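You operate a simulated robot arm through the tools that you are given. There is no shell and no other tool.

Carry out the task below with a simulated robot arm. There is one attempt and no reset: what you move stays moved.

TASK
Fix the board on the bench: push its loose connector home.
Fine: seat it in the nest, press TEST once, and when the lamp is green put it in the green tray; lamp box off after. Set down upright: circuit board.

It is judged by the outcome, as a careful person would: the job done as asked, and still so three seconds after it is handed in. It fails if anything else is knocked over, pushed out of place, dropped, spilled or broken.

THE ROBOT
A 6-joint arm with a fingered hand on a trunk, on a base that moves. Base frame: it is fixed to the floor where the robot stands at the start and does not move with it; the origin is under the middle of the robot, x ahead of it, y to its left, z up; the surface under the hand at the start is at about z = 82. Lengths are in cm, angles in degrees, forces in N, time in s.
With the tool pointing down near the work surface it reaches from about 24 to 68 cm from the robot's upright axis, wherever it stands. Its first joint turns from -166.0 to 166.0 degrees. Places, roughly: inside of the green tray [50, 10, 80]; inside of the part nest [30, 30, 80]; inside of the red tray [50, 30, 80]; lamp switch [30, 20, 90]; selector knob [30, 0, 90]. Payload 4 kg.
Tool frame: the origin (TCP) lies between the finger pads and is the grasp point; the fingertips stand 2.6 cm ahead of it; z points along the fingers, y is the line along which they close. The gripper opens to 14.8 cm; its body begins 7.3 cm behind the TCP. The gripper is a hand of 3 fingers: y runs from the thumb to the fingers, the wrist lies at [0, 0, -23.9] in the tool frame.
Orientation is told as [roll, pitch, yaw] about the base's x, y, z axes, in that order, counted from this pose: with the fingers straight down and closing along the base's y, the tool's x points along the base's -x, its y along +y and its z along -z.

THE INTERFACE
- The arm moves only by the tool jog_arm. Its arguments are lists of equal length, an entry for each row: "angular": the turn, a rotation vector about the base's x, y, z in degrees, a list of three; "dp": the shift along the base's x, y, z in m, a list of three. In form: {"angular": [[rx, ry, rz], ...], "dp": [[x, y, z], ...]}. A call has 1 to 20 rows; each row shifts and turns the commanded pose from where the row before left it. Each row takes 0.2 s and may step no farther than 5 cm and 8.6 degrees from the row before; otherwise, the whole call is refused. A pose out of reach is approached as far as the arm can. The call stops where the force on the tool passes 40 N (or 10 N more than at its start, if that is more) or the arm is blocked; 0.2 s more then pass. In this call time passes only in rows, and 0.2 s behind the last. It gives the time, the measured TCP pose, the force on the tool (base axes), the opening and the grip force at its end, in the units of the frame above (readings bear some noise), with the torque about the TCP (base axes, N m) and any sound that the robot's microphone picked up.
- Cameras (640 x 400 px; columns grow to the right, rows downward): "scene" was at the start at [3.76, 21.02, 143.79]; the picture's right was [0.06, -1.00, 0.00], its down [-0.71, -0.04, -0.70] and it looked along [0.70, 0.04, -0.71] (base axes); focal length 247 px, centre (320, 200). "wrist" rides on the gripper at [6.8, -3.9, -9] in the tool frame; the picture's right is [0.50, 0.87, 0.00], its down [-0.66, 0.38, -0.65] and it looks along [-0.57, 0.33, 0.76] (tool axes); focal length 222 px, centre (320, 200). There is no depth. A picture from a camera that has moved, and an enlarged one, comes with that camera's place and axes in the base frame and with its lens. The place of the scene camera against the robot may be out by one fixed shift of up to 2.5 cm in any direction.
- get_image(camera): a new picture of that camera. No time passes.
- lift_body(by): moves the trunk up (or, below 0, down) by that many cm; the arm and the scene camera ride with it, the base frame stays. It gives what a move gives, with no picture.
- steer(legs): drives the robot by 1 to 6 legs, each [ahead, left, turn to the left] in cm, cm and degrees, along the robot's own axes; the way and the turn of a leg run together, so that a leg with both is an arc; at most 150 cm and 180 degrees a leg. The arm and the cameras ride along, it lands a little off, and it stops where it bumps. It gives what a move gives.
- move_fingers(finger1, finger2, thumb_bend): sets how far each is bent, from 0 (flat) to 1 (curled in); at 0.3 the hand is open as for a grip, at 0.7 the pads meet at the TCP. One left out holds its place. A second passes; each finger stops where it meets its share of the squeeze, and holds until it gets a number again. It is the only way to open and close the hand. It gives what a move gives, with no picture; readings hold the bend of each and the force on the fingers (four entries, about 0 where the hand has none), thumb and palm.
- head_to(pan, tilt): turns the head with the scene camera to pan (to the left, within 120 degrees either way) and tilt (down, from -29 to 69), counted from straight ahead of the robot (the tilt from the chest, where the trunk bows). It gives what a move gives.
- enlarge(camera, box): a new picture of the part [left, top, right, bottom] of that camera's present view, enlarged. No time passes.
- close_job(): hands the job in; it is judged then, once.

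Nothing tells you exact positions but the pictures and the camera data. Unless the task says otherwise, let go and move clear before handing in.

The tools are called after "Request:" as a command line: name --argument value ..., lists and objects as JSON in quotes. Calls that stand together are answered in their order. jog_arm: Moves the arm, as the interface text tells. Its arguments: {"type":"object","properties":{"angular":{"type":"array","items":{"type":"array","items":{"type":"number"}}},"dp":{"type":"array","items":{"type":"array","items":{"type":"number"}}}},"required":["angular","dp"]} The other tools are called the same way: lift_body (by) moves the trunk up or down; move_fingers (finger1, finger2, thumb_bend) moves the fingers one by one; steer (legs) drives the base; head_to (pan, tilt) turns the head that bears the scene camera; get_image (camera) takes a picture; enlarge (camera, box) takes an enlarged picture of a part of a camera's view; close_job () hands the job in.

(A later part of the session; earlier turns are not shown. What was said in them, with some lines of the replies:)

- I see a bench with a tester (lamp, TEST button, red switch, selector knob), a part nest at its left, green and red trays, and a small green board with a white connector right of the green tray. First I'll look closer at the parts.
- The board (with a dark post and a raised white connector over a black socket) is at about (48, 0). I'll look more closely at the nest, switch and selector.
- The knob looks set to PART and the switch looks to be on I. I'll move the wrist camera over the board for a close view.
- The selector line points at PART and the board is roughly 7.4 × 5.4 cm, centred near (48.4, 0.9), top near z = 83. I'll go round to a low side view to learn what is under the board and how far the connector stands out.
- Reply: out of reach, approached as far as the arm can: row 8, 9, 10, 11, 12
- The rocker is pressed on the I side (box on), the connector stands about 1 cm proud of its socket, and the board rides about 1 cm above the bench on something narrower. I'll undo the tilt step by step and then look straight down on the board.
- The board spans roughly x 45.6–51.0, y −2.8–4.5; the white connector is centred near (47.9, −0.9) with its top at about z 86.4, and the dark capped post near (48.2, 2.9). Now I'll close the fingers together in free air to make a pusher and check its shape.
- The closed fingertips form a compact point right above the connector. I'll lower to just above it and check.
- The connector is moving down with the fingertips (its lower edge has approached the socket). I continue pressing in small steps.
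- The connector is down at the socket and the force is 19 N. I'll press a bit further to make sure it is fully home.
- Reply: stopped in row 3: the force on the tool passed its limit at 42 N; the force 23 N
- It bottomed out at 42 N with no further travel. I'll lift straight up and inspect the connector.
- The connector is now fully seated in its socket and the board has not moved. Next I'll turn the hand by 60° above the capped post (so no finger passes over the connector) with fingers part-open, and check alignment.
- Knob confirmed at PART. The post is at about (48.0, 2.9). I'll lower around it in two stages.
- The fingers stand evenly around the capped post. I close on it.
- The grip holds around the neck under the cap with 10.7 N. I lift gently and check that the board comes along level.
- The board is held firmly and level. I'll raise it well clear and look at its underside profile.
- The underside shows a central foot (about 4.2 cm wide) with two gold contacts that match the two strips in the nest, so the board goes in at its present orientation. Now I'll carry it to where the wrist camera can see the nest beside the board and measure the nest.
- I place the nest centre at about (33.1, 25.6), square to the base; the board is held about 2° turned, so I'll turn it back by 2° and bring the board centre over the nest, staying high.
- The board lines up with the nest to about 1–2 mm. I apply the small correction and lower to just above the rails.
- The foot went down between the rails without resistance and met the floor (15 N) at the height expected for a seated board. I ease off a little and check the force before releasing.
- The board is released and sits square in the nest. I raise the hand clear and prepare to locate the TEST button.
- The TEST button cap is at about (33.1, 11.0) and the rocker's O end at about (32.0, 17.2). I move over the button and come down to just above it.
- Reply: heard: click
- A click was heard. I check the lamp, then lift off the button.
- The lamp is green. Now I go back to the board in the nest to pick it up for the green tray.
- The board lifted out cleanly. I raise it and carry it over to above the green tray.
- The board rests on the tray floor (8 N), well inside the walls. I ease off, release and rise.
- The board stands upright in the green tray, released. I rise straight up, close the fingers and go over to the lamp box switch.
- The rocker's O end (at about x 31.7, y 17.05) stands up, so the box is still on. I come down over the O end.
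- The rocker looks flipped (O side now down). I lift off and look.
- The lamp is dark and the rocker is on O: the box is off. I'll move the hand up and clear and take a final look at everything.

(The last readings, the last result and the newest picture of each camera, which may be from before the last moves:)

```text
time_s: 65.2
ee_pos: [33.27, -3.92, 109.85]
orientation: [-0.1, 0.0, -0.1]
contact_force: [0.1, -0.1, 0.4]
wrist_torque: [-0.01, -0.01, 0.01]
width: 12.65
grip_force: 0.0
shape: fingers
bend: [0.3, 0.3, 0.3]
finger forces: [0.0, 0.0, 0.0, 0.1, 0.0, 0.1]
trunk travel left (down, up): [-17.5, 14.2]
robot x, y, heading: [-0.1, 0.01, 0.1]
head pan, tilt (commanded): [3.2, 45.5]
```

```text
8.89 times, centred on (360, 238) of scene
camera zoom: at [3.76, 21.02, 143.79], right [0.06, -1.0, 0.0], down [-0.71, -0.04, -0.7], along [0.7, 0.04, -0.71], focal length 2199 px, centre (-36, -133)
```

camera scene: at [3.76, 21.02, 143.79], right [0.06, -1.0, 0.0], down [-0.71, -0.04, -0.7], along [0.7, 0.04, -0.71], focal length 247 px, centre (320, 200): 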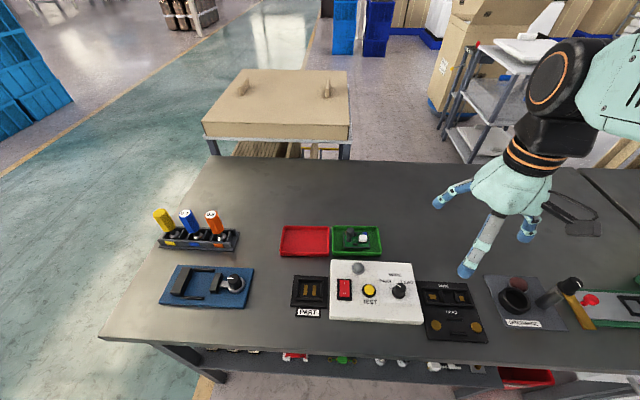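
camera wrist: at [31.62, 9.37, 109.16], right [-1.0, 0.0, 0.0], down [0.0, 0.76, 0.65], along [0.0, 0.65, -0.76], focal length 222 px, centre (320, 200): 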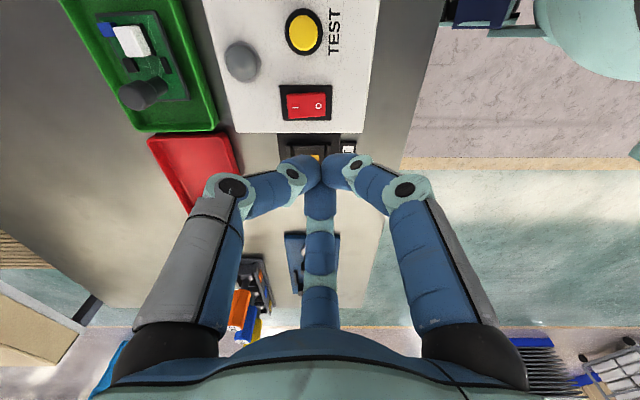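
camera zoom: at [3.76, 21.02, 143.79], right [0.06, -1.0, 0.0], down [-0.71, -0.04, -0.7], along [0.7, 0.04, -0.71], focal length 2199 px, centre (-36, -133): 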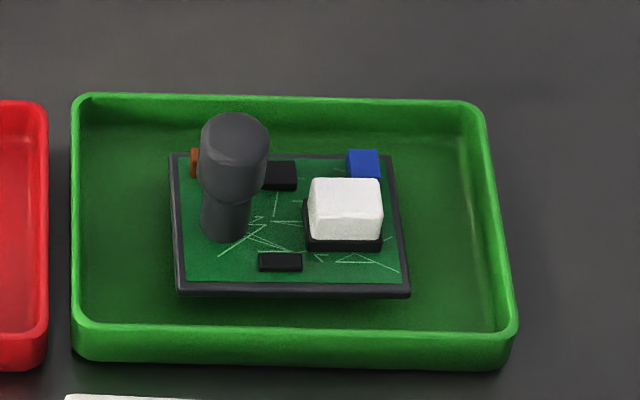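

The board stands upright in the green tray with its connector home, the nest is empty, the lamp is dark and the switch is on O. Nothing else on the bench looks moved and the hand is clear, so I hand in the job.

Request:
close_job

```text
The job is handed in.
```

The board is fixed, tested and upright in the green tray, and the lamp box is off.

- **Connector:** I pressed the white connector down until it bottomed out in its socket at about 42 N. It stayed seated through the test and both moves.
- **Test:** The board went into the part nest with the selector already on PART. I pressed TEST once (one click heard) and the lamp turned green.
- **Lamp box:** After the board was in the tray, I pressed the switch to O. No click was heard, but the rocker is on O and the lamp went dark.

In the last pictures nothing else on the bench looked moved, and the hand was clear when I handed the job in.
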